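You operate a simulated robot arm through the tools that you are given. There is no shell and no other tool. Be economical: measure what you need, move in short steps, check, and stop when the job is done.

Carry out the task below with a simulated robot arm. There is one attempt and no reset: what you move stays moved.

## Task
Lay the thick white pad on the block and close the big press at slow speed.
Fine: table in, guard down and latched, speed knob on SLOW, then the ram lever; the AIR lamp must stay dark.
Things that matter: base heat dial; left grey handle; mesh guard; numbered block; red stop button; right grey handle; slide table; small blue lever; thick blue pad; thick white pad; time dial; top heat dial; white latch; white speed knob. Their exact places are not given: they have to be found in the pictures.

The check looks at the end state, three seconds after you hand in, the way a careful person would. Anything else that was tipped, shoved, dropped, spilled or broken makes it a failure.

## Robot
A 6-joint arm with a two-finger parallel gripper on a trunk, on a base that drives. Base frame: it is fixed to the floor where the robot stands at the start and does not move with it; the origin is under the middle of the robot, x ahead of it, y to its left, z up; the surface under the hand at the start is at about z = 860. Readings come in mm, degrees, newtons and seconds.
With the tool pointing down near the work surface it reaches from about 580 to 940 mm from the robot's upright axis, wherever it stands. Its first joint turns from -149.0 to 149.0 degrees. Places, roughly: base heat dial [600, -500, 1200]; left grey handle [2300, 0, 900]; mesh guard [1800, -100, 900]; numbered block [1750, 250, 500]; red stop button [500, -100, 700]; right grey handle [1400, 0, 900]; slide table [1800, 100, 600]; small blue lever [700, -500, 1000]; time dial [400, -500, 1200]; top heat dial [700, -500, 1200]; white latch [1600, 0, 1000]; white speed knob [500, -500, 1000]. Payload 3.43 kg.
Tool frame: the origin (TCP) lies between the finger pads and is the grasp point; the fingertips stand 34 mm ahead of it; z points along the fingers, y is the line along which they close. Largest opening 128 mm; finger width 24, thickness 12; the body of the gripper, 48 by 130 mm, starts 96 mm behind the TCP.
Orientation is that of the tool frame in the base frame, as a unit quaternion [w, x, y, z]. With the fingers straight down and closing along the base's y, the tool's x points along the base's -x, its y along +y and its z along -z.

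## Interface
- The arm moves only by the tool nudge_tool. Its argument "commands" is a list that holds one entry, the list of rows, each a list of 6 numbers: the shift along the base's x, y, z in mm, then the turn, a rotation vector about the base's x, y, z in degrees. In form: [[[x, y, z, rx, ry, rz], ...]]. A call has 1 to 8 rows; each row is the pose to reach, as a shift and turn from the pose commanded when the call began. "jaw" is the opening, from 0 (shut) to 1 (fully open), set as the call begins (left out, the last holds). Rows are played at 5 a second. More than 50 mm and 8.6 degrees between two rows, or a gripper value outside its range, and nothing of the call is played. Where a pose cannot be reached the arm comes as near as it can. A force on the tool above 70 N (or 10 N above the force at the start of the call, whichever is more), or a blocked arm, ends the call early, and 0.2 s more pass. Each finger travels about 108 mm/s and halts on what it meets, pressing with about 33 N; the grip force reading is that of the motor and also rises with nothing between the fingers. The clock runs only during rows and for 0.2 s after the last one: add rows that repeat a pose to give the fingers time. The reply holds the time, the measured pose of the TCP, the force on the tool along the base axes, the opening and the grip force, in the units named above and with some noise, with the torque about the TCP (base axes, N m) and any sound that the robot's microphone picked up.
- Cameras (640 x 400 px; columns grow to the right, rows downward): "scene" is now at [15.6, 117.4, 1658.2]; the picture's right is [-0.65, -0.76, 0.00], its down [-0.54, 0.46, -0.71] and it looks along [0.54, -0.46, -0.70] (base axes); focal length 279 px, centre (320, 200). "wrist" rides on the gripper at [76, -11, -160] in the tool frame; the picture's right is [0.15, 0.99, 0.00], its down [-0.88, 0.13, -0.46] and it looks along [-0.45, 0.07, 0.89] (tool axes); focal length 234 px, centre (320, 200).
- capture(camera): a new picture of that camera. The clock stands still meanwhile.
- lift_body(by): slides the trunk up (or, below 0, down) by that many mm; the arm and the scene camera ride with it, the base frame stays. It gives what a move gives, with no picture.
- drive_base(legs): drives the robot by 1 to 6 legs, each [ahead, turn to the left] in mm and degrees, along the robot's own axes; the way and the turn of a leg run together, so that a leg with both is an arc; at most 1500 mm and 180 degrees a leg. The arm and the cameras ride along, it lands a little off, and it stops where it bumps. It gives what a move gives.
- head_to(pan, tilt): turns the head with the scene camera to pan (to the left, within 155 degrees either way) and tilt (down, from -29 to 69), counted from straight ahead of the robot. It gives what a move gives.
- point_at(camera, pixels): for up to 12 pixels [column, row] of the newest picture of that camera ("zoom" is the newest enlarged one), the place [x, y, z] in the base frame of the surface seen there, good to about 3 mm. The clock stands still meanwhile.
- enlarge(camera, box): a new picture of the part [left, top, right, bottom] of that camera's present view, enlarged. The clock stands still meanwhile.
- close_job(): hands the job in; it is judged then, once.

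Keep the steps short. Do not move on a guess: measure, check each grasp and each placing, and mend mistakes. In all there are 80 turns and 68 pictures (those below and enlarged ones count). Leave the gripper open and the arm clear of the work at the hand-in unless told otherwise, and finish with a single line.

The tools are called by a JSON object that holds its "fn" and its "kwargs". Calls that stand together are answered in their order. nudge_tool: Moves the arm, as the interface text tells. Its arguments: {"type":"object","properties":{"commands":{"type":"array"},"jaw":{"type":"number"}},"required":["commands"]} The other tools are called the same way: lift_body (by) slides the trunk up or down; drive_base (legs) drives the base; head_to (pan, tilt) turns the head that bears the scene camera; capture (camera) takes a picture; point_at (camera, pixels) gives the place of the surface under pixels of a picture; enlarge (camera, box) takes an enlarged picture of a part of a camera's view; close_job () hands the job in.

At the start:

```text
time: 0.0
eef_pos: [652.1, -209.8, 1000.8]
ee_rot: [0.0, -0.005, 1.0, 0.0]
wrist_force: [0.1, -0.6, 0.5]
wrist_torque: [0.01, -0.03, -0.01]
finger_gap: 127.9
gripper_force: 0.0
trunk travel left (down, up): [-675.0, 35.0]
robot x, y, heading: [1.8, 0.9, 0.1]
head pan, tilt: [-40.4, 44.7]
```

scene: 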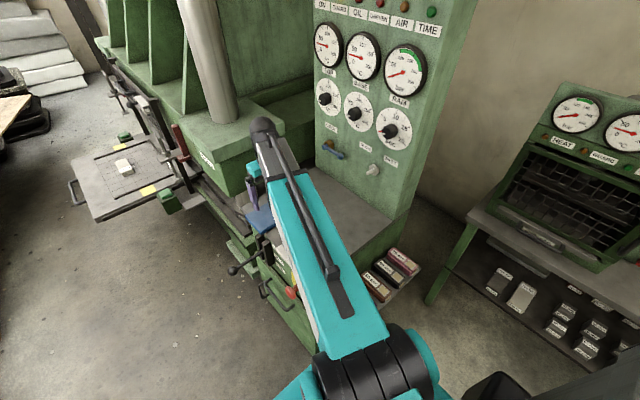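
wrist: 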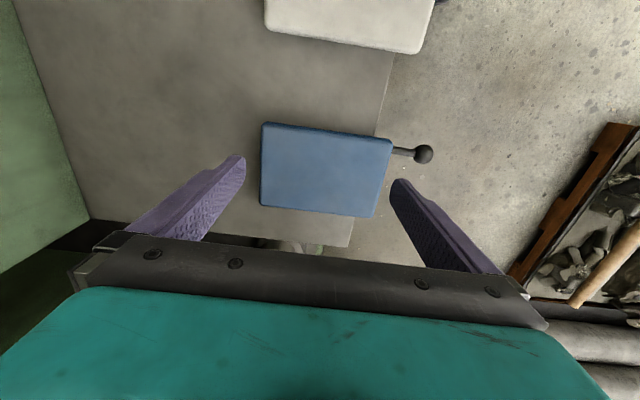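

I see the press with its control panel, the slide table sticking out at about (125,170), and in the wrist view the blue pad with a white pad behind it. Next I enlarge the panel and the table area and read places from the pictures.

{"fn": "enlarge", "kwargs": {"camera": "scene", "box": [300, 0, 460, 200]}}

{"fn": "enlarge", "kwargs": {"camera": "scene", "box": [60, 60, 320, 340]}}

{"fn": "point_at", "kwargs": {"camera": "wrist", "pixels": [[265, 128], [388, 140], [264, 200], [370, 212], [325, 170], [270, 20], [415, 45], [350, 20], [340, 240], [424, 154], [200, 100], [370, 130]]}}

{"fn": "point_at", "kwargs": {"camera": "scene", "pixels": [[124, 166], [100, 165], [78, 195], [150, 190], [125, 135], [177, 140], [167, 200], [372, 170], [328, 148], [340, 153], [325, 99], [390, 130]]}}

```text
2.00 times, centred on (380, 100) of scene
```

zoom: 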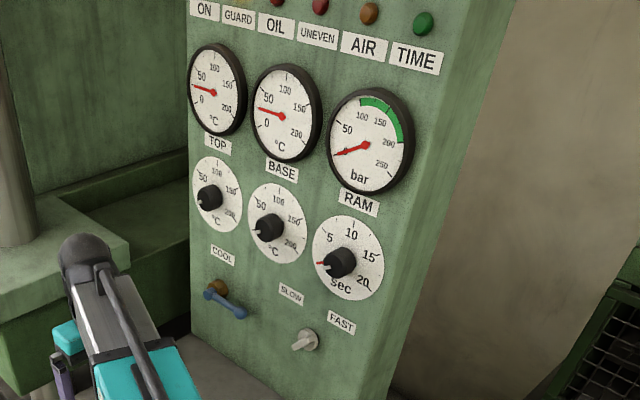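

```text
1.43 times, centred on (190, 200) of scene
```

zoom: 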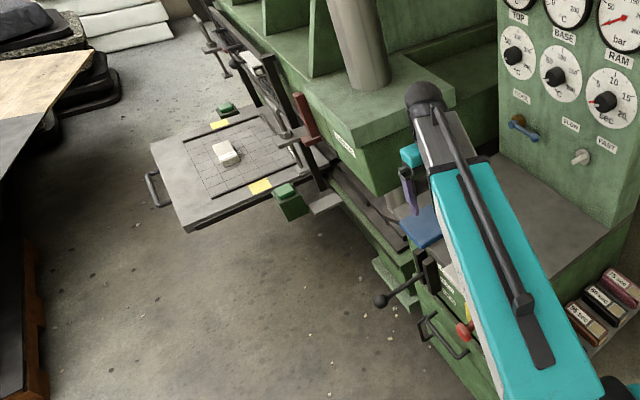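

```text
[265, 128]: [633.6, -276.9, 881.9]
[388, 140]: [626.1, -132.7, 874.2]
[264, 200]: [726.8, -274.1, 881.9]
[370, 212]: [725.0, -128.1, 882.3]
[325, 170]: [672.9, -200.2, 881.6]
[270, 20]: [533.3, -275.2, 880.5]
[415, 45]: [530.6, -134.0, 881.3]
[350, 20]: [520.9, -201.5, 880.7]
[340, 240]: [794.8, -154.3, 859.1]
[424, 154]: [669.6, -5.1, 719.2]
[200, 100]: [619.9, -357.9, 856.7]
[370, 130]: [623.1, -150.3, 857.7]
```

```text
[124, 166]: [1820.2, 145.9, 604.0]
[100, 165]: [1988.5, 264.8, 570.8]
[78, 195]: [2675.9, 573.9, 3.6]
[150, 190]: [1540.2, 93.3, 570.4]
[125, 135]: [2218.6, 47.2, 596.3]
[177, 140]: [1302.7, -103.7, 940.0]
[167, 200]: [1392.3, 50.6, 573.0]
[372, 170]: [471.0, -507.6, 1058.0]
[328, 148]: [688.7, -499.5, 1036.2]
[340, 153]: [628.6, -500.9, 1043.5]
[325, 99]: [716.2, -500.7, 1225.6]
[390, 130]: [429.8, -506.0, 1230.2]
```

The pads lie on a shelf at z≈858, about 23 mm thick. Before anything moves, I turn the head to the shelf and to the press front.

{"fn": "head_to", "kwargs": {"pan": -20, "tilt": 60}}

{"fn": "capture", "kwargs": {"camera": "scene"}}

{"fn": "head_to", "kwargs": {"pan": -5, "tilt": 25}}

{"fn": "capture", "kwargs": {"camera": "scene"}}

{"fn": "enlarge", "kwargs": {"camera": "scene", "box": [240, 100, 440, 240]}}

```text
time: 0.8
eef_pos: [651.6, -210.7, 999.7]
ee_rot: [0.0, -0.005, 1.0, 0.001]
wrist_force: [-0.2, 0.2, 0.8]
wrist_torque: [-0.01, -0.01, 0.0]
finger_gap: 127.9
gripper_force: 0.1
trunk travel left (down, up): [-675.0, 35.0]
robot x, y, heading: [2.3, -2.5, 0.1]
head pan, tilt: [-20.0, 60.0]
```

```text
63 pictures are left
```

scene: 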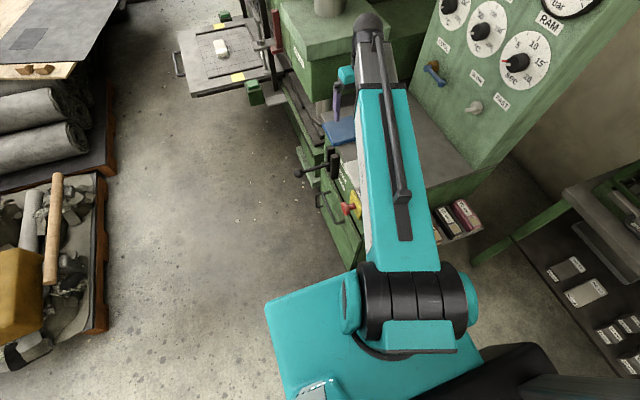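

```text
time: 1.9
eef_pos: [652.6, -209.9, 1000.6]
ee_rot: [0.0, -0.005, 1.0, 0.0]
wrist_force: [-0.4, -0.2, 0.8]
wrist_torque: [0.0, 0.0, -0.01]
finger_gap: 127.9
gripper_force: 0.1
trunk travel left (down, up): [-675.0, 35.0]
robot x, y, heading: [-1.7, -1.4, -0.1]
head pan, tilt: [-5.0, 25.0]
```

```text
62 pictures are left
```

scene: 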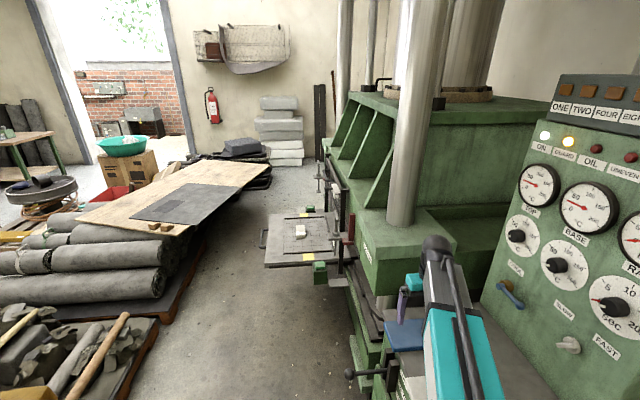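

```text
2.86 times, centred on (340, 170) of scene
```

zoom: 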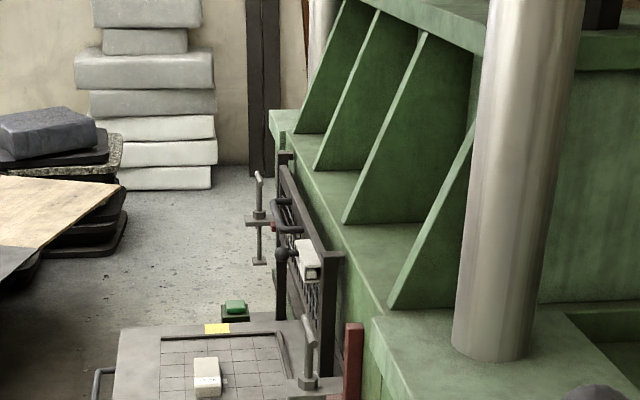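

ON and GUARD are lit; the guard is up. The white pad is too near to reach (x≈480), so I need to back off about 200 mm. First I look behind the robot.

{"fn": "head_to", "kwargs": {"pan": 155, "tilt": 45}}

{"fn": "capture", "kwargs": {"camera": "scene"}}

{"fn": "head_to", "kwargs": {"pan": -60, "tilt": 60}}

{"fn": "capture", "kwargs": {"camera": "scene"}}

```text
time: 4.3
eef_pos: [652.5, -210.8, 999.4]
ee_rot: [0.0, -0.005, 1.0, 0.0]
wrist_force: [0.0, -0.4, -0.2]
wrist_torque: [-0.01, 0.01, 0.04]
finger_gap: 128.1
gripper_force: 0.0
trunk travel left (down, up): [-675.0, 35.0]
robot x, y, heading: [3.9, 2.0, -0.2]
head pan, tilt: [154.7, 45.0]
```

```text
60 pictures are left
```

scene: 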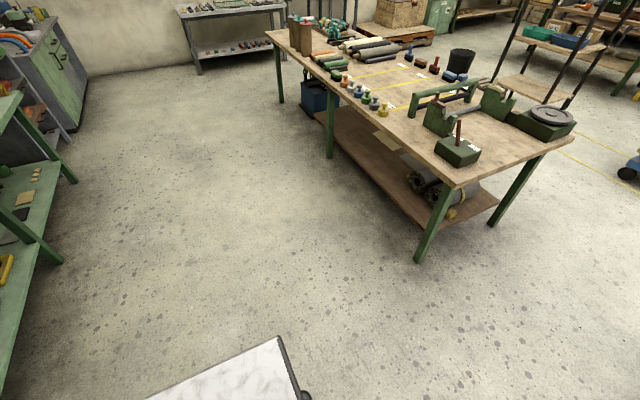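

```text
time: 7.4
eef_pos: [652.1, -211.7, 1000.1]
ee_rot: [0.0, -0.005, 1.0, 0.001]
wrist_force: [0.9, 0.0, 0.5]
wrist_torque: [-0.03, 0.03, -0.04]
finger_gap: 128.2
gripper_force: 0.0
trunk travel left (down, up): [-675.0, 35.0]
robot x, y, heading: [1.1, -0.6, -0.1]
head pan, tilt: [-60.0, 60.0]
```

```text
59 pictures are left
```

scene: 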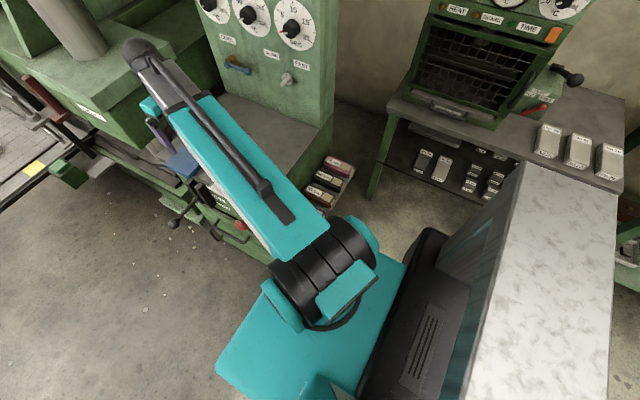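

It is clear behind. The hand is well above the pads (tips at z≈966), so I back straight off by 200 mm and look down with the wrist camera.

{"fn": "drive_base", "kwargs": {"legs": [[-200, 0]]}}

{"fn": "capture", "kwargs": {"camera": "wrist"}}

{"fn": "enlarge", "kwargs": {"camera": "scene", "box": [100, 0, 340, 200]}}

```text
time: 9.1
eef_pos: [450.4, -210.4, 999.8]
ee_rot: [0.0, -0.005, 1.0, 0.0]
wrist_force: [-0.7, 1.1, -0.2]
wrist_torque: [-0.03, 0.07, 0.01]
finger_gap: 128.4
gripper_force: 0.0
trunk travel left (down, up): [-675.0, 35.0]
robot x, y, heading: [-196.9, 2.9, -0.1]
head pan, tilt: [-60.0, 60.0]
```

```text
58 pictures are left
```

wrist: 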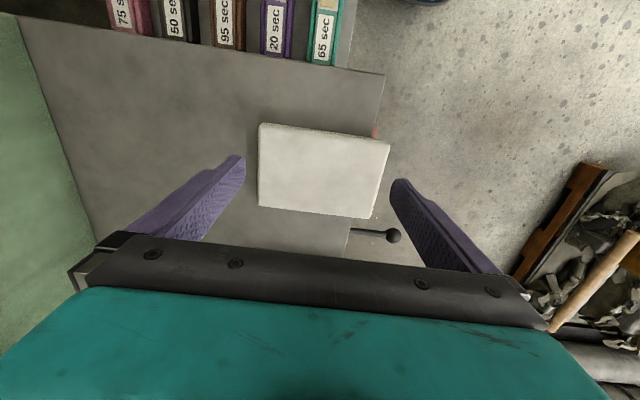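

```text
2.00 times, centred on (220, 100) of scene
```

zoom: 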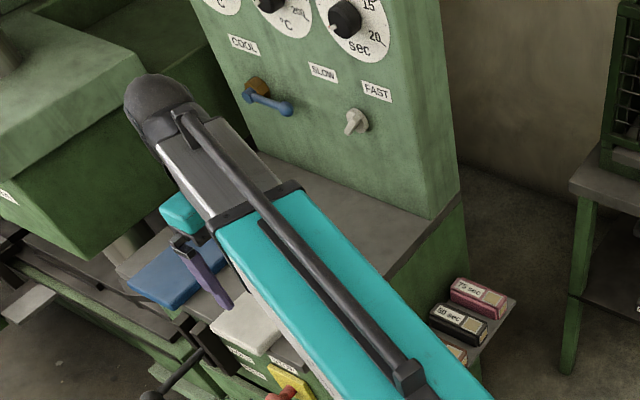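

The white pad lies below (centre about (325,170) in the wrist view). The speed knob appears to point to FAST, so I'll set it first from here. I measure the knob closely.

{"fn": "head_to", "kwargs": {"pan": -38, "tilt": 36}}

{"fn": "enlarge", "kwargs": {"camera": "scene", "box": [290, 170, 390, 240]}}

{"fn": "point_at", "kwargs": {"camera": "wrist", "pixels": [[262, 128], [386, 146], [262, 200], [370, 212], [325, 170], [396, 236], [375, 130], [380, 90], [360, 120], [350, 232], [360, 231], [30, 30]]}}

```text
time: 10.0
eef_pos: [450.4, -210.6, 1000.1]
ee_rot: [0.0, -0.006, 1.0, 0.0]
wrist_force: [0.0, -0.1, -0.5]
wrist_torque: [0.03, 0.05, 0.03]
finger_gap: 127.9
gripper_force: 0.1
trunk travel left (down, up): [-675.0, 35.0]
robot x, y, heading: [-200.9, -1.3, 0.2]
head pan, tilt: [-38.0, 36.0]
```

```text
5.71 times, centred on (340, 205) of scene
```

zoom: 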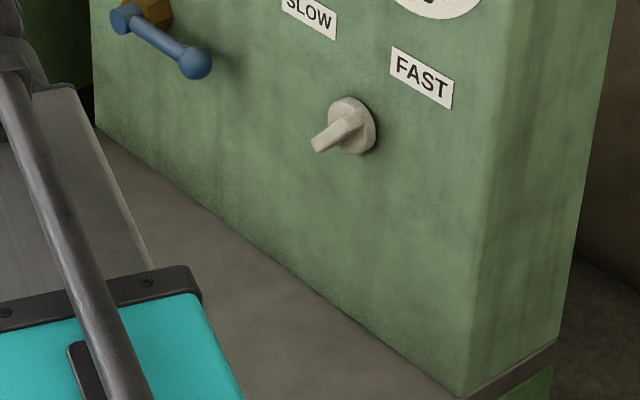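

```text
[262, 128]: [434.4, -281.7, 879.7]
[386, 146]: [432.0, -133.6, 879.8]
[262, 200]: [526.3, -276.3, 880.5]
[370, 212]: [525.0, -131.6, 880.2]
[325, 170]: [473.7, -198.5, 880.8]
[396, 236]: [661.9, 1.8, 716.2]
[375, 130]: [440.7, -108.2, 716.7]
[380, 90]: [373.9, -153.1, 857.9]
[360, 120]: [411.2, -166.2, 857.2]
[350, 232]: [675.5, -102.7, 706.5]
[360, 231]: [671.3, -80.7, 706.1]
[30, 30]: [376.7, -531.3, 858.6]
```

{"fn": "point_at", "kwargs": {"camera": "zoom", "pixels": [[316, 138], [324, 148], [340, 128], [357, 118], [362, 128], [335, 105], [370, 145], [352, 99], [355, 150], [312, 18], [422, 78], [196, 62]]}}

{"fn": "enlarge", "kwargs": {"camera": "scene", "box": [335, 180, 359, 200]}}

```text
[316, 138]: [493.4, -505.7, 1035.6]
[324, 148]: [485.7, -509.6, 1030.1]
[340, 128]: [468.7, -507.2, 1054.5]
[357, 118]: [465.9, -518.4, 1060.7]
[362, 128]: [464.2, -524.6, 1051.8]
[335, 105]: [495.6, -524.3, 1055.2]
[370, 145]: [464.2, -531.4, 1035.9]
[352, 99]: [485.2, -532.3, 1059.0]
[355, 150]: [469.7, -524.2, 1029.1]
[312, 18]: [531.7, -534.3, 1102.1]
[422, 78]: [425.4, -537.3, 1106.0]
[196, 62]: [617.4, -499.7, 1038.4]
```

```text
16.00 times, centred on (347, 190) of scene
```

zoom: 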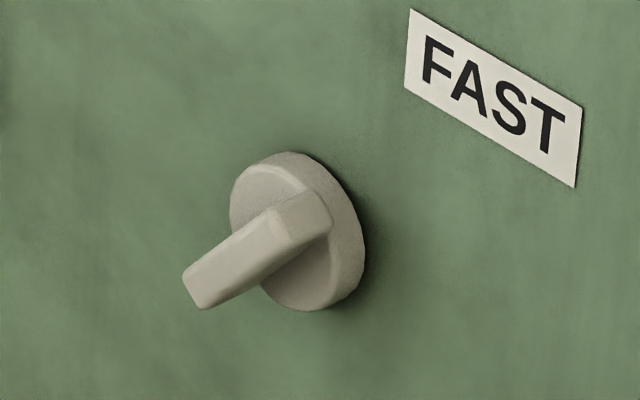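

The knob: disc centre ≈ (479, −525, 1044), wing front at y≈−506, and it points up-right toward FAST. SLOW is a +90° turn about base y. I pitch the hand to point at the panel (−y), in two calls, away from everything.

{"fn": "nudge_tool", "kwargs": {"commands": [[[3, -5, 8, -8, 0, 0], [6, -10, 15, -16, 0, 0], [9, -15, 22, -24, 0, 0], [12, -20, 30, -32, 0, 0], [16, -25, 36, -40, 0, 0], [20, -30, 42, -48, 0, 0], [24, -35, 46, -56, 0, 0], [28, -40, 46, -64, 0, 0]]], "jaw": 0.45}}

{"fn": "nudge_tool", "kwargs": {"commands": [[[0, -10, 0, -8.5, 0, 0], [0, -20, 0, -17, 0, 0], [0, -30, 0, -25.5, 0, 0], [0, -40, 0, -26, 0, 0], [0, -40, 0, -26, 0, 0]]]}}

{"fn": "nudge_tool", "kwargs": {"commands": [[[0, 0, 0, 0, 8, 0], [0, 0, 0, 0, 16, 0], [0, 0, 0, 0, 24, 0], [0, 0, 0, 0, 32, 0], [0, 0, 0, 0, 40, 0], [0, 0, 0, 0, 45, 0], [0, 0, 0, 0, 45, 0]]]}}

{"fn": "capture", "kwargs": {"camera": "wrist"}}

```text
time: 11.8
eef_pos: [478.1, -250.1, 1046.2]
ee_rot: [-0.002, -0.004, 0.848, -0.531]
wrist_force: [-0.1, 0.7, 0.2]
wrist_torque: [0.0, 0.01, -0.01]
finger_gap: 57.6
gripper_force: 0.1
trunk travel left (down, up): [-675.0, 35.0]
robot x, y, heading: [-201.7, 1.7, 0.1]
head pan, tilt: [-38.0, 36.0]
```

```text
time: 13.0
eef_pos: [477.7, -291.3, 1046.3]
ee_rot: [0.003, 0.003, -0.707, 0.707]
wrist_force: [0.2, 0.0, 0.4]
wrist_torque: [0.0, 0.0, 0.0]
finger_gap: 57.7
gripper_force: 0.0
trunk travel left (down, up): [-675.0, 35.0]
robot x, y, heading: [-199.7, -0.5, 0.2]
head pan, tilt: [-38.0, 36.0]
```

```text
time: 14.6
eef_pos: [478.7, -290.7, 1046.2]
ee_rot: [0.274, 0.274, -0.652, 0.652]
wrist_force: [0.0, -0.1, 0.2]
wrist_torque: [0.01, -0.02, -0.02]
finger_gap: 57.8
gripper_force: 0.1
trunk travel left (down, up): [-675.0, 35.0]
robot x, y, heading: [-202.0, 0.0, 0.0]
head pan, tilt: [-38.0, 36.0]
```

```text
54 pictures are left
```

wrist: 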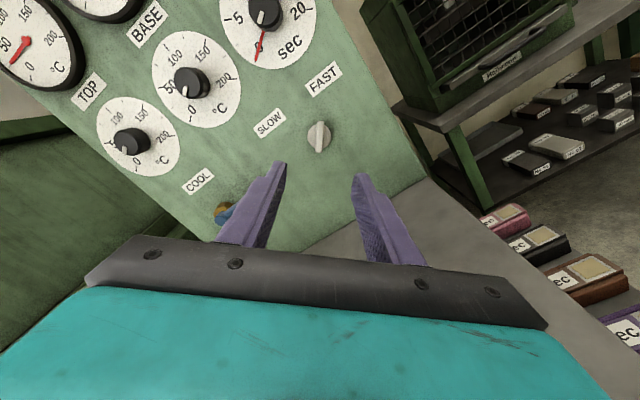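

The wing stands upright at (319,137) between the fingers, aligned with them. I measure it again from this view.

{"fn": "enlarge", "kwargs": {"camera": "wrist", "box": [290, 110, 350, 160]}}

{"fn": "point_at", "kwargs": {"camera": "wrist", "pixels": [[319, 126], [319, 137], [319, 145], [310, 140], [328, 138], [313, 150]]}}

```text
8.00 times, centred on (320, 135) of wrist
```

zoom: 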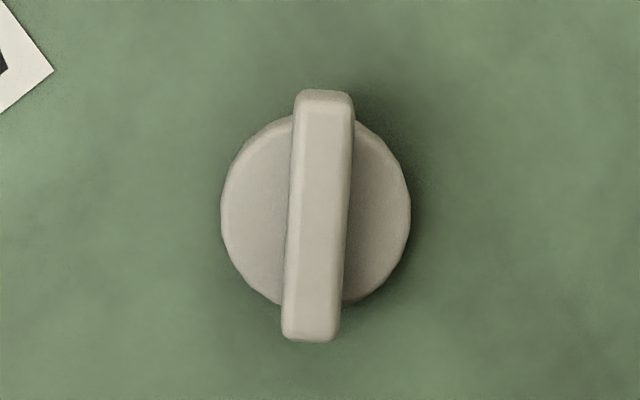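

```text
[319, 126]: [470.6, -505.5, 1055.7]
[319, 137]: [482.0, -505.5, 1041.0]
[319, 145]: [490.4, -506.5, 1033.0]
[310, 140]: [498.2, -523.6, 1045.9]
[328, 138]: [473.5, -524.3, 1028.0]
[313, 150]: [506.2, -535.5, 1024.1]
```

Knob axis ≈ (481.5, 1041.5). I advance 194 mm along −y with a 3/−5 mm correction, watching the force; tips end at y≈−519, about 5 mm off the disc.

{"fn": "nudge_tool", "kwargs": {"commands": [[[3, -40, -5, 0, 0, 0], [3, -80, -5, 0, 0, 0], [3, -120, -5, 0, 0, 0], [3, -155, -5, 0, 0, 0], [3, -180, -5, 0, 0, 0], [3, -194, -5, 0, 0, 0], [3, -194, -5, 0, 0, 0]]]}}

{"fn": "capture", "kwargs": {"camera": "wrist"}}

```text
time: 16.2
eef_pos: [482.2, -485.1, 1040.5]
ee_rot: [0.273, 0.273, -0.652, 0.652]
wrist_force: [0.7, 0.0, -0.5]
wrist_torque: [-0.04, -0.02, 0.02]
finger_gap: 57.2
gripper_force: 0.1
trunk travel left (down, up): [-675.0, 35.0]
robot x, y, heading: [-200.1, 1.3, -0.0]
head pan, tilt: [-38.0, 36.0]
```

```text
52 pictures are left
```

wrist: 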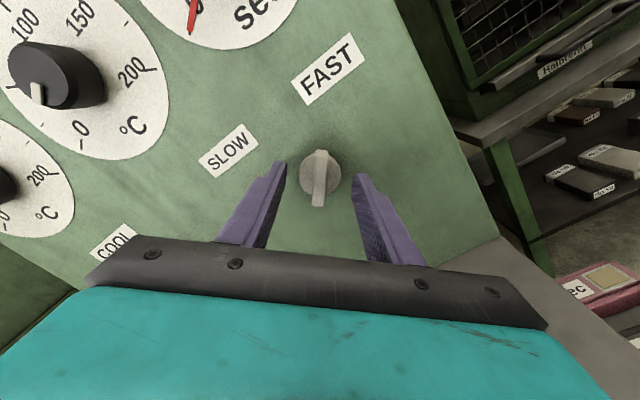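

The wing is centred between the tips. I close the jaw on it.

{"fn": "nudge_tool", "kwargs": {"commands": [[[0, 0, 0, 0, 0, 0], [0, 0, 0, 0, 0, 0], [0, 0, 0, 0, 0, 0], [0, 0, 0, 0, 0, 0]]], "jaw": 0}}

```text
time: 17.2
eef_pos: [481.6, -484.7, 1040.9]
ee_rot: [0.274, 0.274, -0.652, 0.652]
wrist_force: [0.3, -1.2, 0.2]
wrist_torque: [-0.46, 1.06, 0.32]
finger_gap: 13.1
gripper_force: 45.3
trunk travel left (down, up): [-675.0, 35.0]
robot x, y, heading: [-198.6, 3.3, -0.2]
head pan, tilt: [-38.0, 36.0]
```

Gap 13 mm: the wing is held. I turn +64° about y, then the rest.

{"fn": "nudge_tool", "kwargs": {"commands": [[[0, 0, 0, 0, 8, 0], [0, 0, 0, 0, 16, 0], [0, 0, 0, 0, 24, 0], [0, 0, 0, 0, 32, 0], [0, 0, 0, 0, 40, 0], [0, 0, 0, 0, 48, 0], [0, 0, 0, 0, 56, 0], [0, 0, 0, 0, 64, 0]]]}}

{"fn": "nudge_tool", "kwargs": {"commands": [[[0, 0, 0, 0, 8, 0], [0, 0, 0, 0, 16, 0], [0, 0, 0, 0, 24, 0], [0, 0, 0, 0, 26, 0], [0, 0, 0, 0, 26, 0]]]}}

{"fn": "enlarge", "kwargs": {"camera": "scene", "box": [290, 150, 400, 230]}}

```text
time: 19.0
eef_pos: [483.7, -486.2, 1041.5]
ee_rot: [0.579, 0.579, -0.405, 0.408]
wrist_force: [17.4, -11.3, 10.6]
wrist_torque: [-0.88, 0.0, 1.25]
finger_gap: 12.1
gripper_force: 44.0
trunk travel left (down, up): [-675.0, 35.0]
robot x, y, heading: [-200.3, 0.4, -0.1]
head pan, tilt: [-38.0, 36.0]
```

```text
time: 20.2
eef_pos: [484.3, -485.9, 1040.9]
ee_rot: [0.656, 0.655, -0.265, 0.267]
wrist_force: [21.8, -12.6, 12.9]
wrist_torque: [-0.13, -1.19, 0.88]
finger_gap: 13.5
gripper_force: 44.9
trunk travel left (down, up): [-675.0, 35.0]
robot x, y, heading: [-200.5, 2.3, 0.0]
head pan, tilt: [-38.0, 36.0]
```

```text
5.00 times, centred on (345, 190) of scene
```

zoom: 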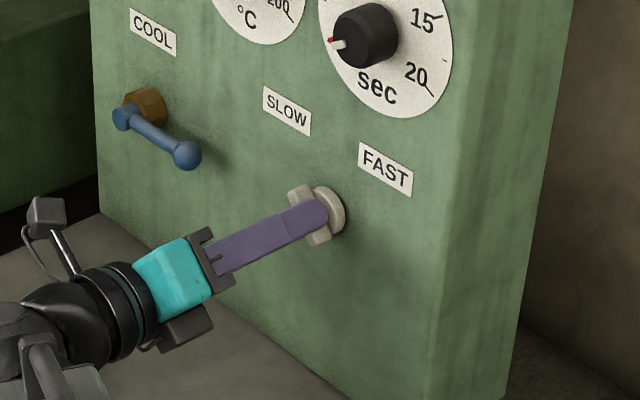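

The wing now leans toward SLOW. I open and draw back 190 mm.

{"fn": "nudge_tool", "kwargs": {"commands": [[[0, 0, 0, 0, 0, 0], [0, 0, 0, 0, 0, 0], [0, 40, 0, 0, 0, 0], [0, 85, 0, 0, 0, 0], [0, 130, 0, 0, 0, 0], [0, 175, 0, 0, 0, 0], [0, 200, 0, 0, 0, 0]]], "jaw": 0.5}}

{"fn": "enlarge", "kwargs": {"camera": "scene", "box": [250, 100, 410, 230]}}

```text
time: 21.8
eef_pos: [480.9, -284.4, 1042.2]
ee_rot: [0.654, 0.655, -0.268, 0.268]
wrist_force: [0.5, -1.2, 0.3]
wrist_torque: [0.0, -0.01, -0.03]
finger_gap: 64.1
gripper_force: 0.1
trunk travel left (down, up): [-675.0, 35.0]
robot x, y, heading: [-200.6, -0.3, -0.0]
head pan, tilt: [-38.0, 36.0]
```

```text
3.08 times, centred on (330, 165) of scene
```

zoom: 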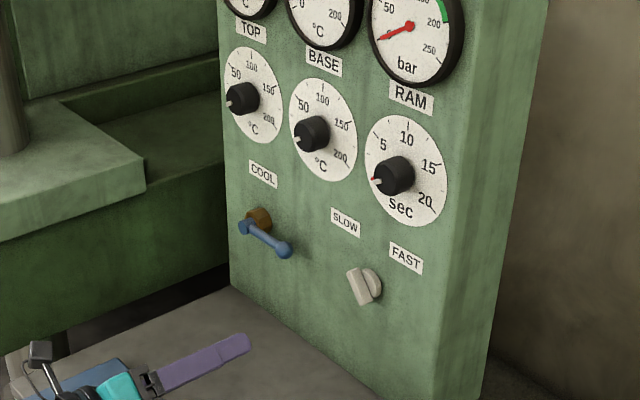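

The knob points at SLOW. Now I level the hand back: −45° about y, then +90° about x, so the fingers point down and close along x across the pad's 95 mm side.

{"fn": "nudge_tool", "kwargs": {"commands": [[[0, 10, 0, 0, -8, 0], [0, 20, 0, 0, -16, 0], [0, 30, 0, 0, -24, 0], [0, 40, 0, 0, -32, 0], [0, 50, 0, 0, -40, 0], [0, 60, 0, 0, -45, 0], [0, 60, 0, 0, -45, 0]]], "jaw": 1}}

{"fn": "nudge_tool", "kwargs": {"commands": [[[0, 5, 0, 8, 0, 0], [0, 10, 0, 16, 0, 0], [0, 15, 0, 24, 0, 0], [0, 20, 0, 32, 0, 0], [0, 20, 0, 40, 0, 0], [0, 20, 0, 48, 0, 0], [0, 20, 0, 56, 0, 0], [0, 20, 0, 64, 0, 0]]]}}

{"fn": "nudge_tool", "kwargs": {"commands": [[[0, 0, -10, 8, 0, 0], [0, 0, -20, 16, 0, 0], [0, 0, -30, 24, 0, 0], [0, 0, -40, 26, 0, 0], [0, 0, -40, 26, 0, 0]]]}}

{"fn": "capture", "kwargs": {"camera": "wrist"}}

```text
time: 23.4
eef_pos: [481.5, -224.6, 1041.0]
ee_rot: [0.502, 0.502, -0.498, 0.498]
wrist_force: [0.1, -0.5, -0.3]
wrist_torque: [-0.01, -0.04, 0.03]
finger_gap: 128.0
gripper_force: 0.0
trunk travel left (down, up): [-675.0, 35.0]
robot x, y, heading: [-201.6, 0.3, 0.0]
head pan, tilt: [-38.0, 36.0]
```

```text
time: 25.2
eef_pos: [481.9, -204.2, 1040.4]
ee_rot: [0.159, 0.693, -0.685, 0.157]
wrist_force: [-0.7, -0.2, 0.7]
wrist_torque: [-0.01, -0.01, -0.01]
finger_gap: 127.6
gripper_force: 0.2
trunk travel left (down, up): [-675.0, 35.0]
robot x, y, heading: [-202.9, 2.5, 0.1]
head pan, tilt: [-38.0, 36.0]
```

```text
time: 26.4
eef_pos: [480.6, -204.4, 1001.4]
ee_rot: [0.0, 0.711, -0.703, -0.001]
wrist_force: [0.5, 0.3, 0.5]
wrist_torque: [-0.02, -0.02, -0.03]
finger_gap: 128.0
gripper_force: 0.2
trunk travel left (down, up): [-675.0, 35.0]
robot x, y, heading: [-197.7, -2.2, 0.1]
head pan, tilt: [-38.0, 36.0]
```

```text
49 pictures are left
```

wrist: 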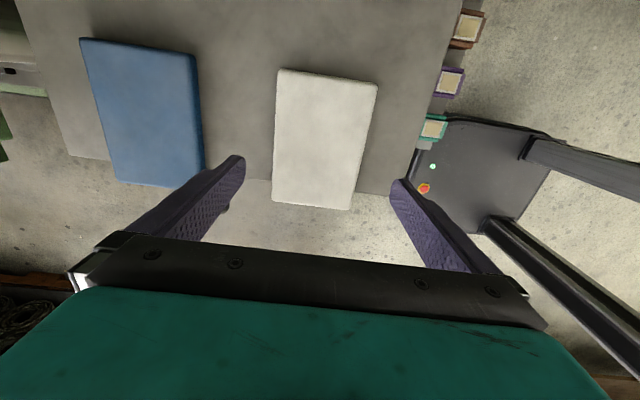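

The white pad lies between the fingers (centre (325,140) in the view; x 433–526, y −280…−132). I go straight down 104 mm (tips at z≈863) and close.

{"fn": "nudge_tool", "kwargs": {"commands": [[[-1, 0, -40, 0, 0, 0], [-1, 0, -75, 0, 0, 0], [-1, 0, -95, 0, 0, 0], [-1, 0, -104, 0, 0, 0], [-1, 0, -104, 0, 0, 0]]]}}

{"fn": "nudge_tool", "kwargs": {"commands": [[[0, 0, 0, 0, 0, 0], [0, 0, 0, 0, 0, 0], [0, 0, 0, 0, 0, 0]]], "jaw": 0}}

{"fn": "nudge_tool", "kwargs": {"commands": [[[0, 0, 30, 0, 0, 0], [0, 0, 70, 0, 0, 0], [0, 0, 110, 0, 0, 0], [0, 0, 150, 0, 0, 0], [0, 0, 150, 0, 0, 0]]]}}

{"fn": "capture", "kwargs": {"camera": "wrist"}}

```text
time: 27.6
eef_pos: [480.4, -204.3, 896.5]
ee_rot: [0.0, 0.711, -0.703, 0.0]
wrist_force: [-0.1, 0.1, 0.5]
wrist_torque: [0.01, -0.02, 0.0]
finger_gap: 128.0
gripper_force: 0.1
trunk travel left (down, up): [-675.0, 35.0]
robot x, y, heading: [-202.4, 3.6, 0.1]
head pan, tilt: [-38.0, 36.0]
```

```text
time: 28.4
eef_pos: [480.5, -204.8, 896.2]
ee_rot: [0.0, 0.711, -0.704, 0.0]
wrist_force: [0.7, 0.7, 0.9]
wrist_torque: [-0.07, -0.11, 0.04]
finger_gap: 109.5
gripper_force: 33.4
trunk travel left (down, up): [-675.0, 35.0]
robot x, y, heading: [-198.0, 1.1, 0.1]
head pan, tilt: [-38.0, 36.0]
```

```text
time: 29.6
eef_pos: [481.2, -205.1, 1046.2]
ee_rot: [0.0, 0.711, -0.703, 0.0]
wrist_force: [1.0, 0.4, -0.7]
wrist_torque: [-0.02, 0.04, 0.04]
finger_gap: 0.1
gripper_force: 32.6
trunk travel left (down, up): [-675.0, 35.0]
robot x, y, heading: [-199.7, 3.0, -0.1]
head pan, tilt: [-38.0, 36.0]
```

```text
48 pictures are left
```

wrist: 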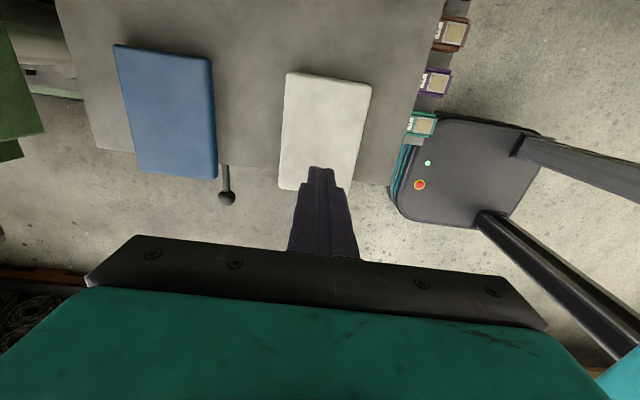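

The lift came up empty: the fingers closed to 109.5 mm on the pad, then slipped off. I measure the pad anew.

{"fn": "point_at", "kwargs": {"camera": "wrist", "pixels": [[288, 76], [369, 89], [280, 185], [360, 165], [286, 120], [366, 120], [330, 75], [300, 130], [276, 150], [283, 140], [282, 188], [200, 120]]}}

{"fn": "enlarge", "kwargs": {"camera": "wrist", "box": [240, 50, 420, 220]}}

```text
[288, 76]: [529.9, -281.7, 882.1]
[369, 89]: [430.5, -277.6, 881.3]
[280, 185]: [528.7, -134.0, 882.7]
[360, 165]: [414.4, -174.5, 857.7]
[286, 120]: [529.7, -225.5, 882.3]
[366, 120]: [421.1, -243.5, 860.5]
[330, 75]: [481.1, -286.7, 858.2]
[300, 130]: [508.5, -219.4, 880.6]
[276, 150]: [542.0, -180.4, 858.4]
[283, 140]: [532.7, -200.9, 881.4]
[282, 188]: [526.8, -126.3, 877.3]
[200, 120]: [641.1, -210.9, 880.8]
```

```text
2.35 times, centred on (330, 135) of wrist
```

zoom: 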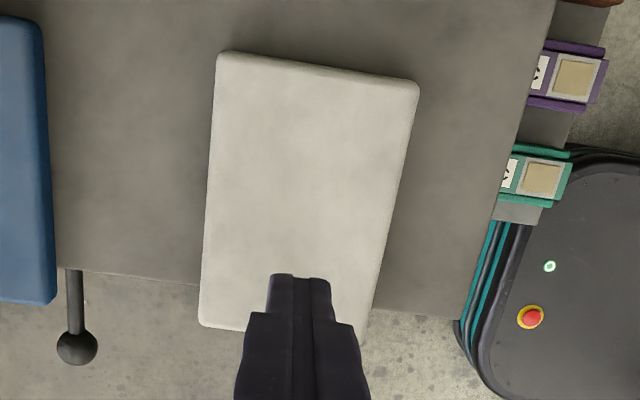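

The pad is unmoved (x ≈ 427–533, y ≈ −285…−127). I try again with the tips 2.5 mm lower, more time to squeeze, and a slow lift.

{"fn": "nudge_tool", "kwargs": {"commands": [[[0, 0, 0, 0, 0, 0], [-1, 0, -10, 0, 0, 0], [-1, 0, -50, 0, 0, 0], [-1, 0, -90, 0, 0, 0], [-1, 0, -125, 0, 0, 0], [-1, 0, -145, 0, 0, 0], [-1, 0, -152, 0, 0, 0], [-1, 0, -152, 0, 0, 0]]], "jaw": 1}}

{"fn": "nudge_tool", "kwargs": {"commands": [[[0, 0, 0, 0, 0, 0], [0, 0, 0, 0, 0, 0], [0, 0, 0, 0, 0, 0], [0, 0, 0, 0, 0, 0], [0, 0, 0, 0, 0, 0], [0, 0, 0, 0, 0, 0]]], "jaw": 0}}

{"fn": "capture", "kwargs": {"camera": "wrist"}}

{"fn": "nudge_tool", "kwargs": {"commands": [[[0, 0, 2, 0, 0, 0], [0, 0, 4, 0, 0, 0], [0, 0, 6, 0, 0, 0], [0, 0, 8, 0, 0, 0], [0, 0, 10, 0, 0, 0], [0, 0, 12, 0, 0, 0]]]}}

```text
time: 31.4
eef_pos: [479.8, -204.6, 894.3]
ee_rot: [0.0, 0.71, -0.704, -0.001]
wrist_force: [0.2, 0.1, 0.2]
wrist_torque: [-0.02, 0.01, 0.0]
finger_gap: 128.0
gripper_force: 0.1
trunk travel left (down, up): [-675.0, 35.0]
robot x, y, heading: [-199.9, 0.6, -0.1]
head pan, tilt: [-38.0, 36.0]
```

```text
time: 32.8
eef_pos: [481.4, -204.6, 895.0]
ee_rot: [-0.001, 0.71, -0.704, 0.0]
wrist_force: [1.2, 0.5, 0.4]
wrist_torque: [0.01, 0.0, 0.0]
finger_gap: 109.2
gripper_force: 33.4
trunk travel left (down, up): [-675.0, 35.0]
robot x, y, heading: [-203.4, 1.3, -0.1]
head pan, tilt: [-38.0, 36.0]
```

```text
46 pictures are left
```

wrist: 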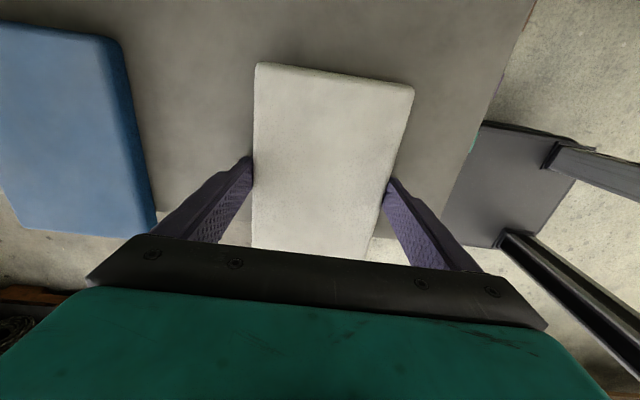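

```text
time: 34.2
eef_pos: [480.2, -204.7, 907.1]
ee_rot: [0.0, 0.711, -0.703, 0.0]
wrist_force: [0.2, 0.2, -0.9]
wrist_torque: [-0.01, 0.0, 0.0]
finger_gap: 109.1
gripper_force: 32.9
trunk travel left (down, up): [-675.0, 35.0]
robot x, y, heading: [-200.1, 0.6, -0.0]
head pan, tilt: [-38.0, 36.0]
```

Gap holds at 109 after 12 mm. I check whether the pad has come off the shelf.

{"fn": "capture", "kwargs": {"camera": "wrist"}}

{"fn": "point_at", "kwargs": {"camera": "wrist", "pixels": [[330, 120], [300, 200], [380, 110], [260, 80], [70, 120]]}}

```text
45 pictures are left
```

wrist: 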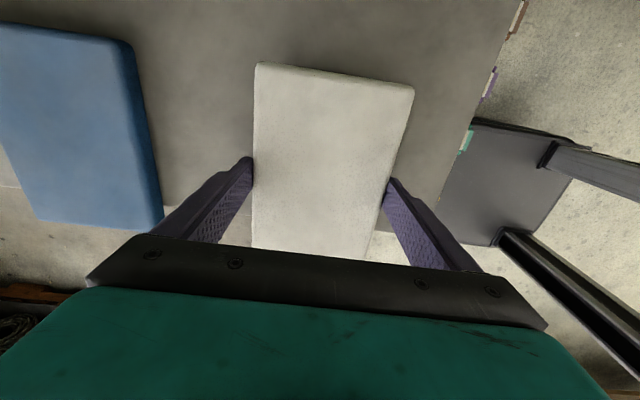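

```text
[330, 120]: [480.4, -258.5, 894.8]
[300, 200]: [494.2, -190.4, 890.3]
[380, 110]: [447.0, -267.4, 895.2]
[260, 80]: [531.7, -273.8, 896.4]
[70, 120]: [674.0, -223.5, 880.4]
```

The pad is lifted (top at 895). I lift it gently another 80 mm and look ahead to plan the drive.

{"fn": "nudge_tool", "kwargs": {"commands": [[[0, 0, 6, 0, 0, 0], [0, 0, 16, 0, 0, 0], [0, 0, 28, 0, 0, 0], [0, 0, 40, 0, 0, 0], [0, 0, 52, 0, 0, 0], [0, 0, 64, 0, 0, 0], [0, 0, 74, 0, 0, 0], [0, 0, 80, 0, 0, 0]]]}}

{"fn": "head_to", "kwargs": {"pan": 5, "tilt": 32}}

{"fn": "capture", "kwargs": {"camera": "scene"}}

{"fn": "point_at", "kwargs": {"camera": "scene", "pixels": [[230, 200], [200, 250], [180, 300], [130, 350], [240, 215], [300, 200], [310, 235], [330, 230], [345, 340], [355, 250], [250, 300], [150, 270]]}}

```text
time: 36.0
eef_pos: [480.1, -205.3, 986.9]
ee_rot: [0.0, 0.711, -0.703, -0.001]
wrist_force: [0.2, 0.0, -1.5]
wrist_torque: [-0.02, 0.02, 0.02]
finger_gap: 109.0
gripper_force: 32.3
trunk travel left (down, up): [-675.0, 35.0]
robot x, y, heading: [-203.3, 0.2, -0.3]
head pan, tilt: [-38.0, 36.0]
```

```text
time: 37.1
eef_pos: [480.7, -205.0, 986.8]
ee_rot: [0.0, 0.71, -0.704, 0.0]
wrist_force: [-0.2, -0.6, -0.3]
wrist_torque: [-0.04, 0.01, -0.01]
finger_gap: 108.9
gripper_force: 32.8
trunk travel left (down, up): [-675.0, 35.0]
robot x, y, heading: [-200.3, -0.0, 0.1]
head pan, tilt: [5.0, 32.0]
```

```text
44 pictures are left
```

scene: 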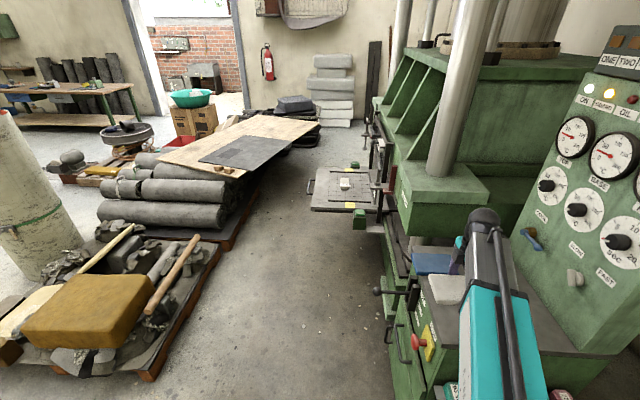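

```text
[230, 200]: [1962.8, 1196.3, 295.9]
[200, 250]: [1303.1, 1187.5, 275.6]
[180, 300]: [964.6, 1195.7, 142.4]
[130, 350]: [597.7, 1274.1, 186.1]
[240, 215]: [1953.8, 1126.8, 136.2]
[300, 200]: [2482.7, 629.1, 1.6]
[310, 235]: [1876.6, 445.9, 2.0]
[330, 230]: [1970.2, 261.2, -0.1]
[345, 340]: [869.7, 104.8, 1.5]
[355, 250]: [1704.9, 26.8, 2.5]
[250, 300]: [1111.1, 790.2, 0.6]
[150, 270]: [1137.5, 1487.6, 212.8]
```

The aisle is free from y≈50 to ≈1120. I'll go into it facing +x: turn left 45°, ahead 1090, turn back right, ahead 900; the arm then stays high and clear of the press, and I'll reach the table from its side with the first joint.

{"fn": "drive_base", "kwargs": {"legs": [[0, 45], [1090, 0], [0, -45], [800, 0]]}}

{"fn": "head_to", "kwargs": {"pan": -45, "tilt": 40}}

{"fn": "capture", "kwargs": {"camera": "scene"}}

```text
time: 53.4
eef_pos: [2045.8, 549.0, 986.2]
ee_rot: [0.0, 0.71, -0.704, 0.0]
wrist_force: [0.4, 0.0, -1.3]
wrist_torque: [-0.04, 0.03, -0.01]
finger_gap: 109.1
gripper_force: 33.2
trunk travel left (down, up): [-675.0, 35.0]
robot x, y, heading: [1366.4, 760.5, -0.0]
head pan, tilt: [5.0, 32.0]
```

```text
time: 54.5
eef_pos: [2045.5, 547.4, 986.2]
ee_rot: [0.0, 0.71, -0.704, 0.0]
wrist_force: [0.1, 0.7, -0.2]
wrist_torque: [0.02, 0.01, 0.0]
finger_gap: 109.0
gripper_force: 33.3
trunk travel left (down, up): [-675.0, 35.0]
robot x, y, heading: [1363.1, 759.9, -0.1]
head pan, tilt: [-45.0, 40.0]
```

```text
43 pictures are left
```

scene: 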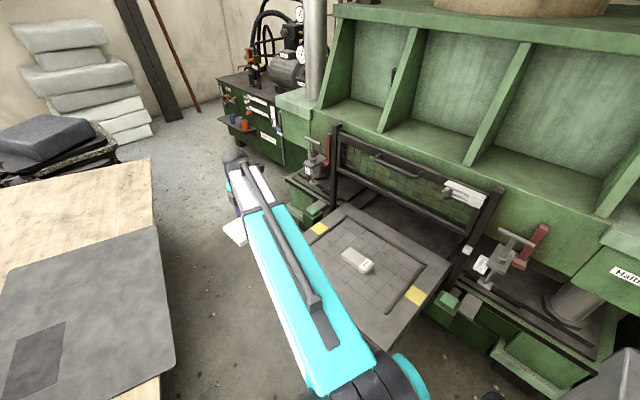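

The press front is well in view: frame with black bar, white latch at (462,190), T-shaped grey handles at (315,150) and (515,240). I enlarge.

{"fn": "enlarge", "kwargs": {"camera": "scene", "box": [280, 110, 420, 220]}}

{"fn": "enlarge", "kwargs": {"camera": "scene", "box": [420, 160, 580, 340]}}

{"fn": "enlarge", "kwargs": {"camera": "scene", "box": [300, 200, 450, 320]}}

{"fn": "point_at", "kwargs": {"camera": "scene", "pixels": [[356, 254], [346, 250], [368, 265], [342, 258], [355, 272], [320, 228], [415, 295], [462, 190], [400, 160], [315, 147], [510, 242], [300, 270]]}}

```text
3.64 times, centred on (350, 165) of scene
```

zoom: 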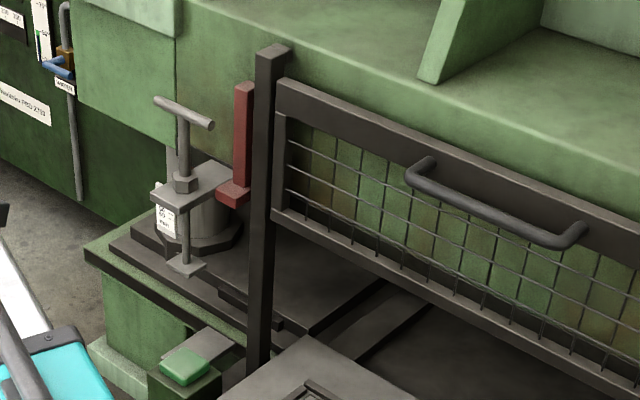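

```text
2.22 times, centred on (500, 250) of scene
```

zoom: 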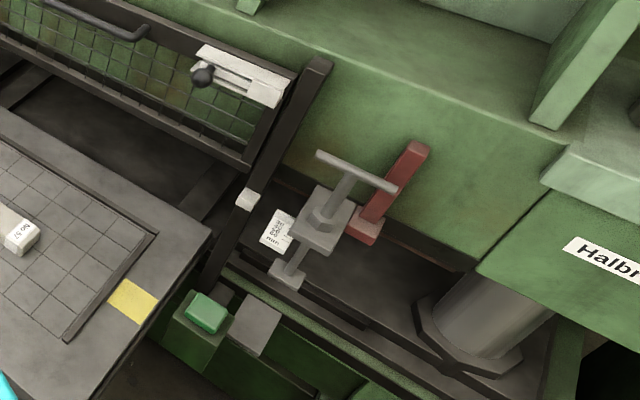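

```text
3.33 times, centred on (375, 260) of scene
```

zoom: 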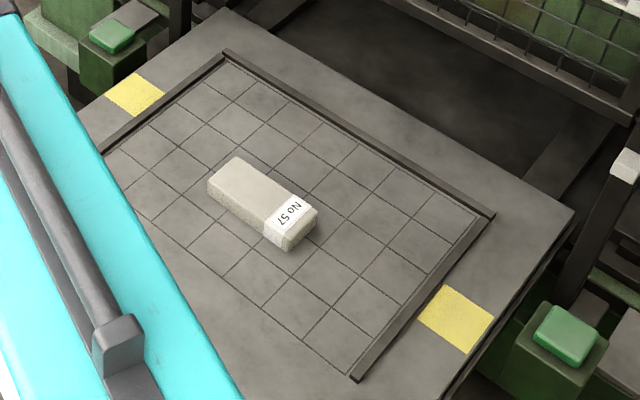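

```text
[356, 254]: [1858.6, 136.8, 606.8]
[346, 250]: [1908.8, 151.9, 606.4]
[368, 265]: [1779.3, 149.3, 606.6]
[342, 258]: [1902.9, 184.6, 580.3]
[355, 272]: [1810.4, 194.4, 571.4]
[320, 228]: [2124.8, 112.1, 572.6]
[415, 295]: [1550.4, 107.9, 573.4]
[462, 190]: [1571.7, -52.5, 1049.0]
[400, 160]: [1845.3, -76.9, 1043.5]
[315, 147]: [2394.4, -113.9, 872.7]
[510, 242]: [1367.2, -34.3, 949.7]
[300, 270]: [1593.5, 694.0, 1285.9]
```

The block "No 57" lies lengthwise along x on the table: about x 1770–1920, y 115–180, top z≈607; pad (155×109) must turn so its long side runs along x. I drive on 475 mm so the block is abreast of me, then swing the arm right.

{"fn": "drive_base", "kwargs": {"legs": [[475, 0]]}}

{"fn": "nudge_tool", "kwargs": {"commands": [[[-30, -20, 0, 0, 0, -8], [-65, -45, 0, 0, 0, -16], [-105, -70, 0, 0, 0, -24], [-145, -95, 0, 0, 0, -32], [-185, -120, 0, 0, 0, -40], [-225, -145, 0, 0, 0, -48], [-265, -170, 0, 0, 0, -54], [-305, -195, 0, 0, 0, -60]]]}}

```text
time: 57.7
eef_pos: [2518.6, 545.7, 987.0]
ee_rot: [-0.001, 0.709, -0.705, 0.0]
wrist_force: [-0.3, 0.8, -0.9]
wrist_torque: [0.02, 0.0, -0.01]
finger_gap: 109.1
gripper_force: 33.3
trunk travel left (down, up): [-675.0, 35.0]
robot x, y, heading: [1837.1, 754.0, -0.6]
head pan, tilt: [-45.0, 40.0]
```

```text
time: 59.5
eef_pos: [2214.4, 349.8, 986.8]
ee_rot: [0.0, -0.26, 0.966, 0.003]
wrist_force: [-0.1, 0.4, -1.2]
wrist_torque: [0.04, -0.02, 0.0]
finger_gap: 109.0
gripper_force: 32.9
trunk travel left (down, up): [-675.0, 35.0]
robot x, y, heading: [1837.0, 756.6, -0.2]
head pan, tilt: [-45.0, 40.0]
```

{"fn": "nudge_tool", "kwargs": {"commands": [[[-40, -30, 0, 0, 0, -5], [-80, -60, 0, 0, 0, -10], [-120, -90, 0, 0, 0, -15], [-160, -120, 0, 0, 0, -20], [-200, -140, 0, 0, 0, -25], [-245, -160, 0, 0, 0, -30], [-290, -180, 0, 0, 0, -30], [-330, -195, 0, 0, 0, -30]]]}}

{"fn": "nudge_tool", "kwargs": {"commands": [[[-20, -3, 0, 0, 0, 0], [-36, -5, 0, 0, 0, 0], [-36, -5, 0, 0, 0, 0]]]}}

{"fn": "capture", "kwargs": {"camera": "wrist"}}

{"fn": "head_to", "kwargs": {"pan": -85, "tilt": 50}}

{"fn": "capture", "kwargs": {"camera": "scene"}}

```text
time: 61.3
eef_pos: [1879.9, 156.0, 987.0]
ee_rot: [0.0, -0.002, 1.0, 0.0]
wrist_force: [-0.1, -0.9, -1.3]
wrist_torque: [0.0, -0.02, 0.01]
finger_gap: 109.0
gripper_force: 33.1
trunk travel left (down, up): [-675.0, 35.0]
robot x, y, heading: [1837.9, 755.5, -0.2]
head pan, tilt: [-45.0, 40.0]
```

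```text
time: 62.1
eef_pos: [1845.5, 150.7, 985.4]
ee_rot: [0.0, -0.003, 1.0, 0.0]
wrist_force: [0.0, -0.3, -1.4]
wrist_torque: [-0.03, 0.0, -0.01]
finger_gap: 109.2
gripper_force: 33.1
trunk travel left (down, up): [-675.0, 35.0]
robot x, y, heading: [1834.5, 758.1, -0.2]
head pan, tilt: [-45.0, 40.0]
```

```text
39 pictures are left
```

wrist: 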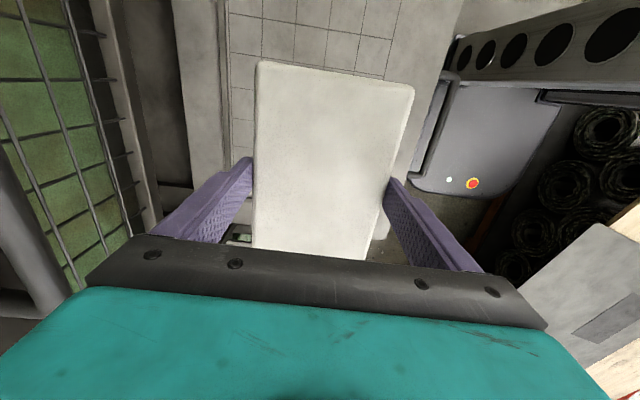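

```text
time: 63.2
eef_pos: [1846.3, 151.2, 984.8]
ee_rot: [0.0, -0.002, 1.0, 0.0]
wrist_force: [0.0, -0.1, -2.2]
wrist_torque: [-0.01, 0.01, -0.01]
finger_gap: 108.9
gripper_force: 33.1
trunk travel left (down, up): [-675.0, 35.0]
robot x, y, heading: [1837.4, 755.1, -0.3]
head pan, tilt: [-85.0, 50.0]
```

```text
38 pictures are left
```

scene: 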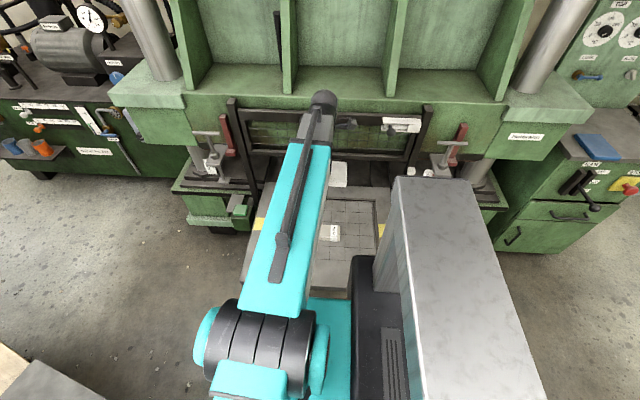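

The block is partly hidden by the arm; I enlarge it and read its edges.

{"fn": "enlarge", "kwargs": {"camera": "scene", "box": [290, 160, 400, 300]}}

{"fn": "point_at", "kwargs": {"camera": "zoom", "pixels": [[268, 210], [320, 205], [322, 225], [268, 232], [268, 250], [322, 250], [345, 110], [345, 60], [420, 130], [320, 330], [375, 190], [290, 110]]}}

```text
2.86 times, centred on (345, 230) of scene
```

zoom: 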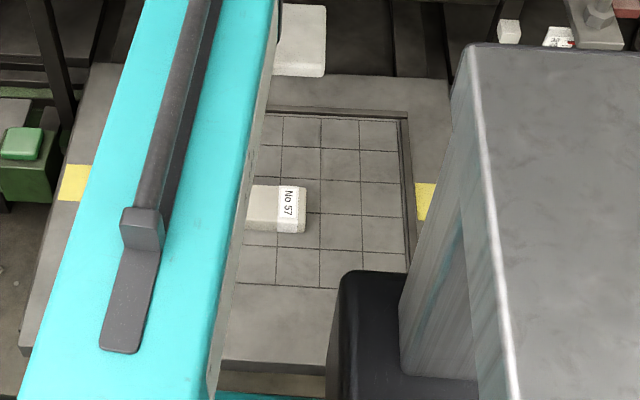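

```text
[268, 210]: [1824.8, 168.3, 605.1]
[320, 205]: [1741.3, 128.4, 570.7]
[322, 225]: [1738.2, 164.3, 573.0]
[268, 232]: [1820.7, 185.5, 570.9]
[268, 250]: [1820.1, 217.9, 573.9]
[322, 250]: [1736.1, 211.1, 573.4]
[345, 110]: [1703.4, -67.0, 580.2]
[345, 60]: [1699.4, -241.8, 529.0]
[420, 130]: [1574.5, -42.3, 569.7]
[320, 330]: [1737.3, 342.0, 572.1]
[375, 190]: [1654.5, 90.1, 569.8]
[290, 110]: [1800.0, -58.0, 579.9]
```

{"fn": "point_at", "kwargs": {"camera": "zoom", "pixels": [[280, 188], [280, 192], [280, 218], [280, 222], [280, 226], [280, 230], [298, 205], [303, 205], [306, 205], [280, 183], [300, 190], [300, 222]]}}

```text
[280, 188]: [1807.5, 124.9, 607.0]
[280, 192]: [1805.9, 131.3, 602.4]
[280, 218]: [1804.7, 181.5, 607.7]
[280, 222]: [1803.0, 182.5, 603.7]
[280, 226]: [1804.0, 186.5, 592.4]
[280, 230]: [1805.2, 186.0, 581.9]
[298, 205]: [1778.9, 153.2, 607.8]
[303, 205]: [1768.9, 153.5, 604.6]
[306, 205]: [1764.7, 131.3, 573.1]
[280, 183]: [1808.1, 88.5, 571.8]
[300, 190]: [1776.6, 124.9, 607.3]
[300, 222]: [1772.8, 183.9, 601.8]
```

Block top: y 121–185 (centre 153), x 1768 to ≈1910 (centre ≈1839), z≈607. I set the hand to (1839, 153) and lower the trunk 325 mm.

{"fn": "nudge_tool", "kwargs": {"commands": [[[-6, 2, 0, 0, 0, 0], [-6, 2, 0, 0, 0, 0]]]}}

{"fn": "lift_body", "kwargs": {"by": -320}}

{"fn": "capture", "kwargs": {"camera": "scene"}}

{"fn": "capture", "kwargs": {"camera": "wrist"}}

```text
time: 63.8
eef_pos: [1838.9, 151.7, 987.1]
ee_rot: [0.0, -0.004, 1.0, 0.0]
wrist_force: [-0.3, 0.0, -1.7]
wrist_torque: [-0.04, 0.02, 0.02]
finger_gap: 108.8
gripper_force: 33.1
trunk travel left (down, up): [-675.0, 35.0]
robot x, y, heading: [1837.2, 755.8, -0.5]
head pan, tilt: [-85.0, 50.0]
```

```text
time: 66.9
eef_pos: [1840.2, 151.2, 666.3]
ee_rot: [0.0, -0.002, 1.0, 0.001]
wrist_force: [0.6, 0.4, -1.7]
wrist_torque: [-0.02, 0.01, 0.0]
finger_gap: 109.2
gripper_force: 33.8
trunk travel left (down, up): [-355.0, 355.0]
robot x, y, heading: [1839.2, 756.1, -0.3]
head pan, tilt: [-85.0, 50.0]
```

```text
36 pictures are left
```

scene: 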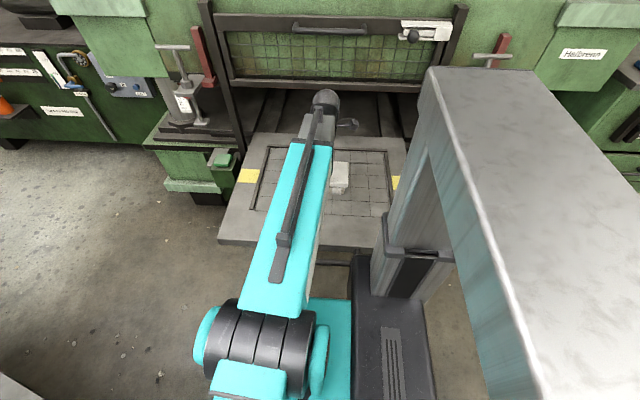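

```text
35 pictures are left
```

wrist: 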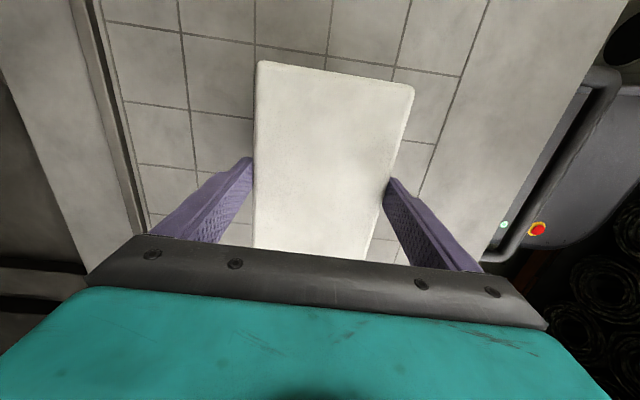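

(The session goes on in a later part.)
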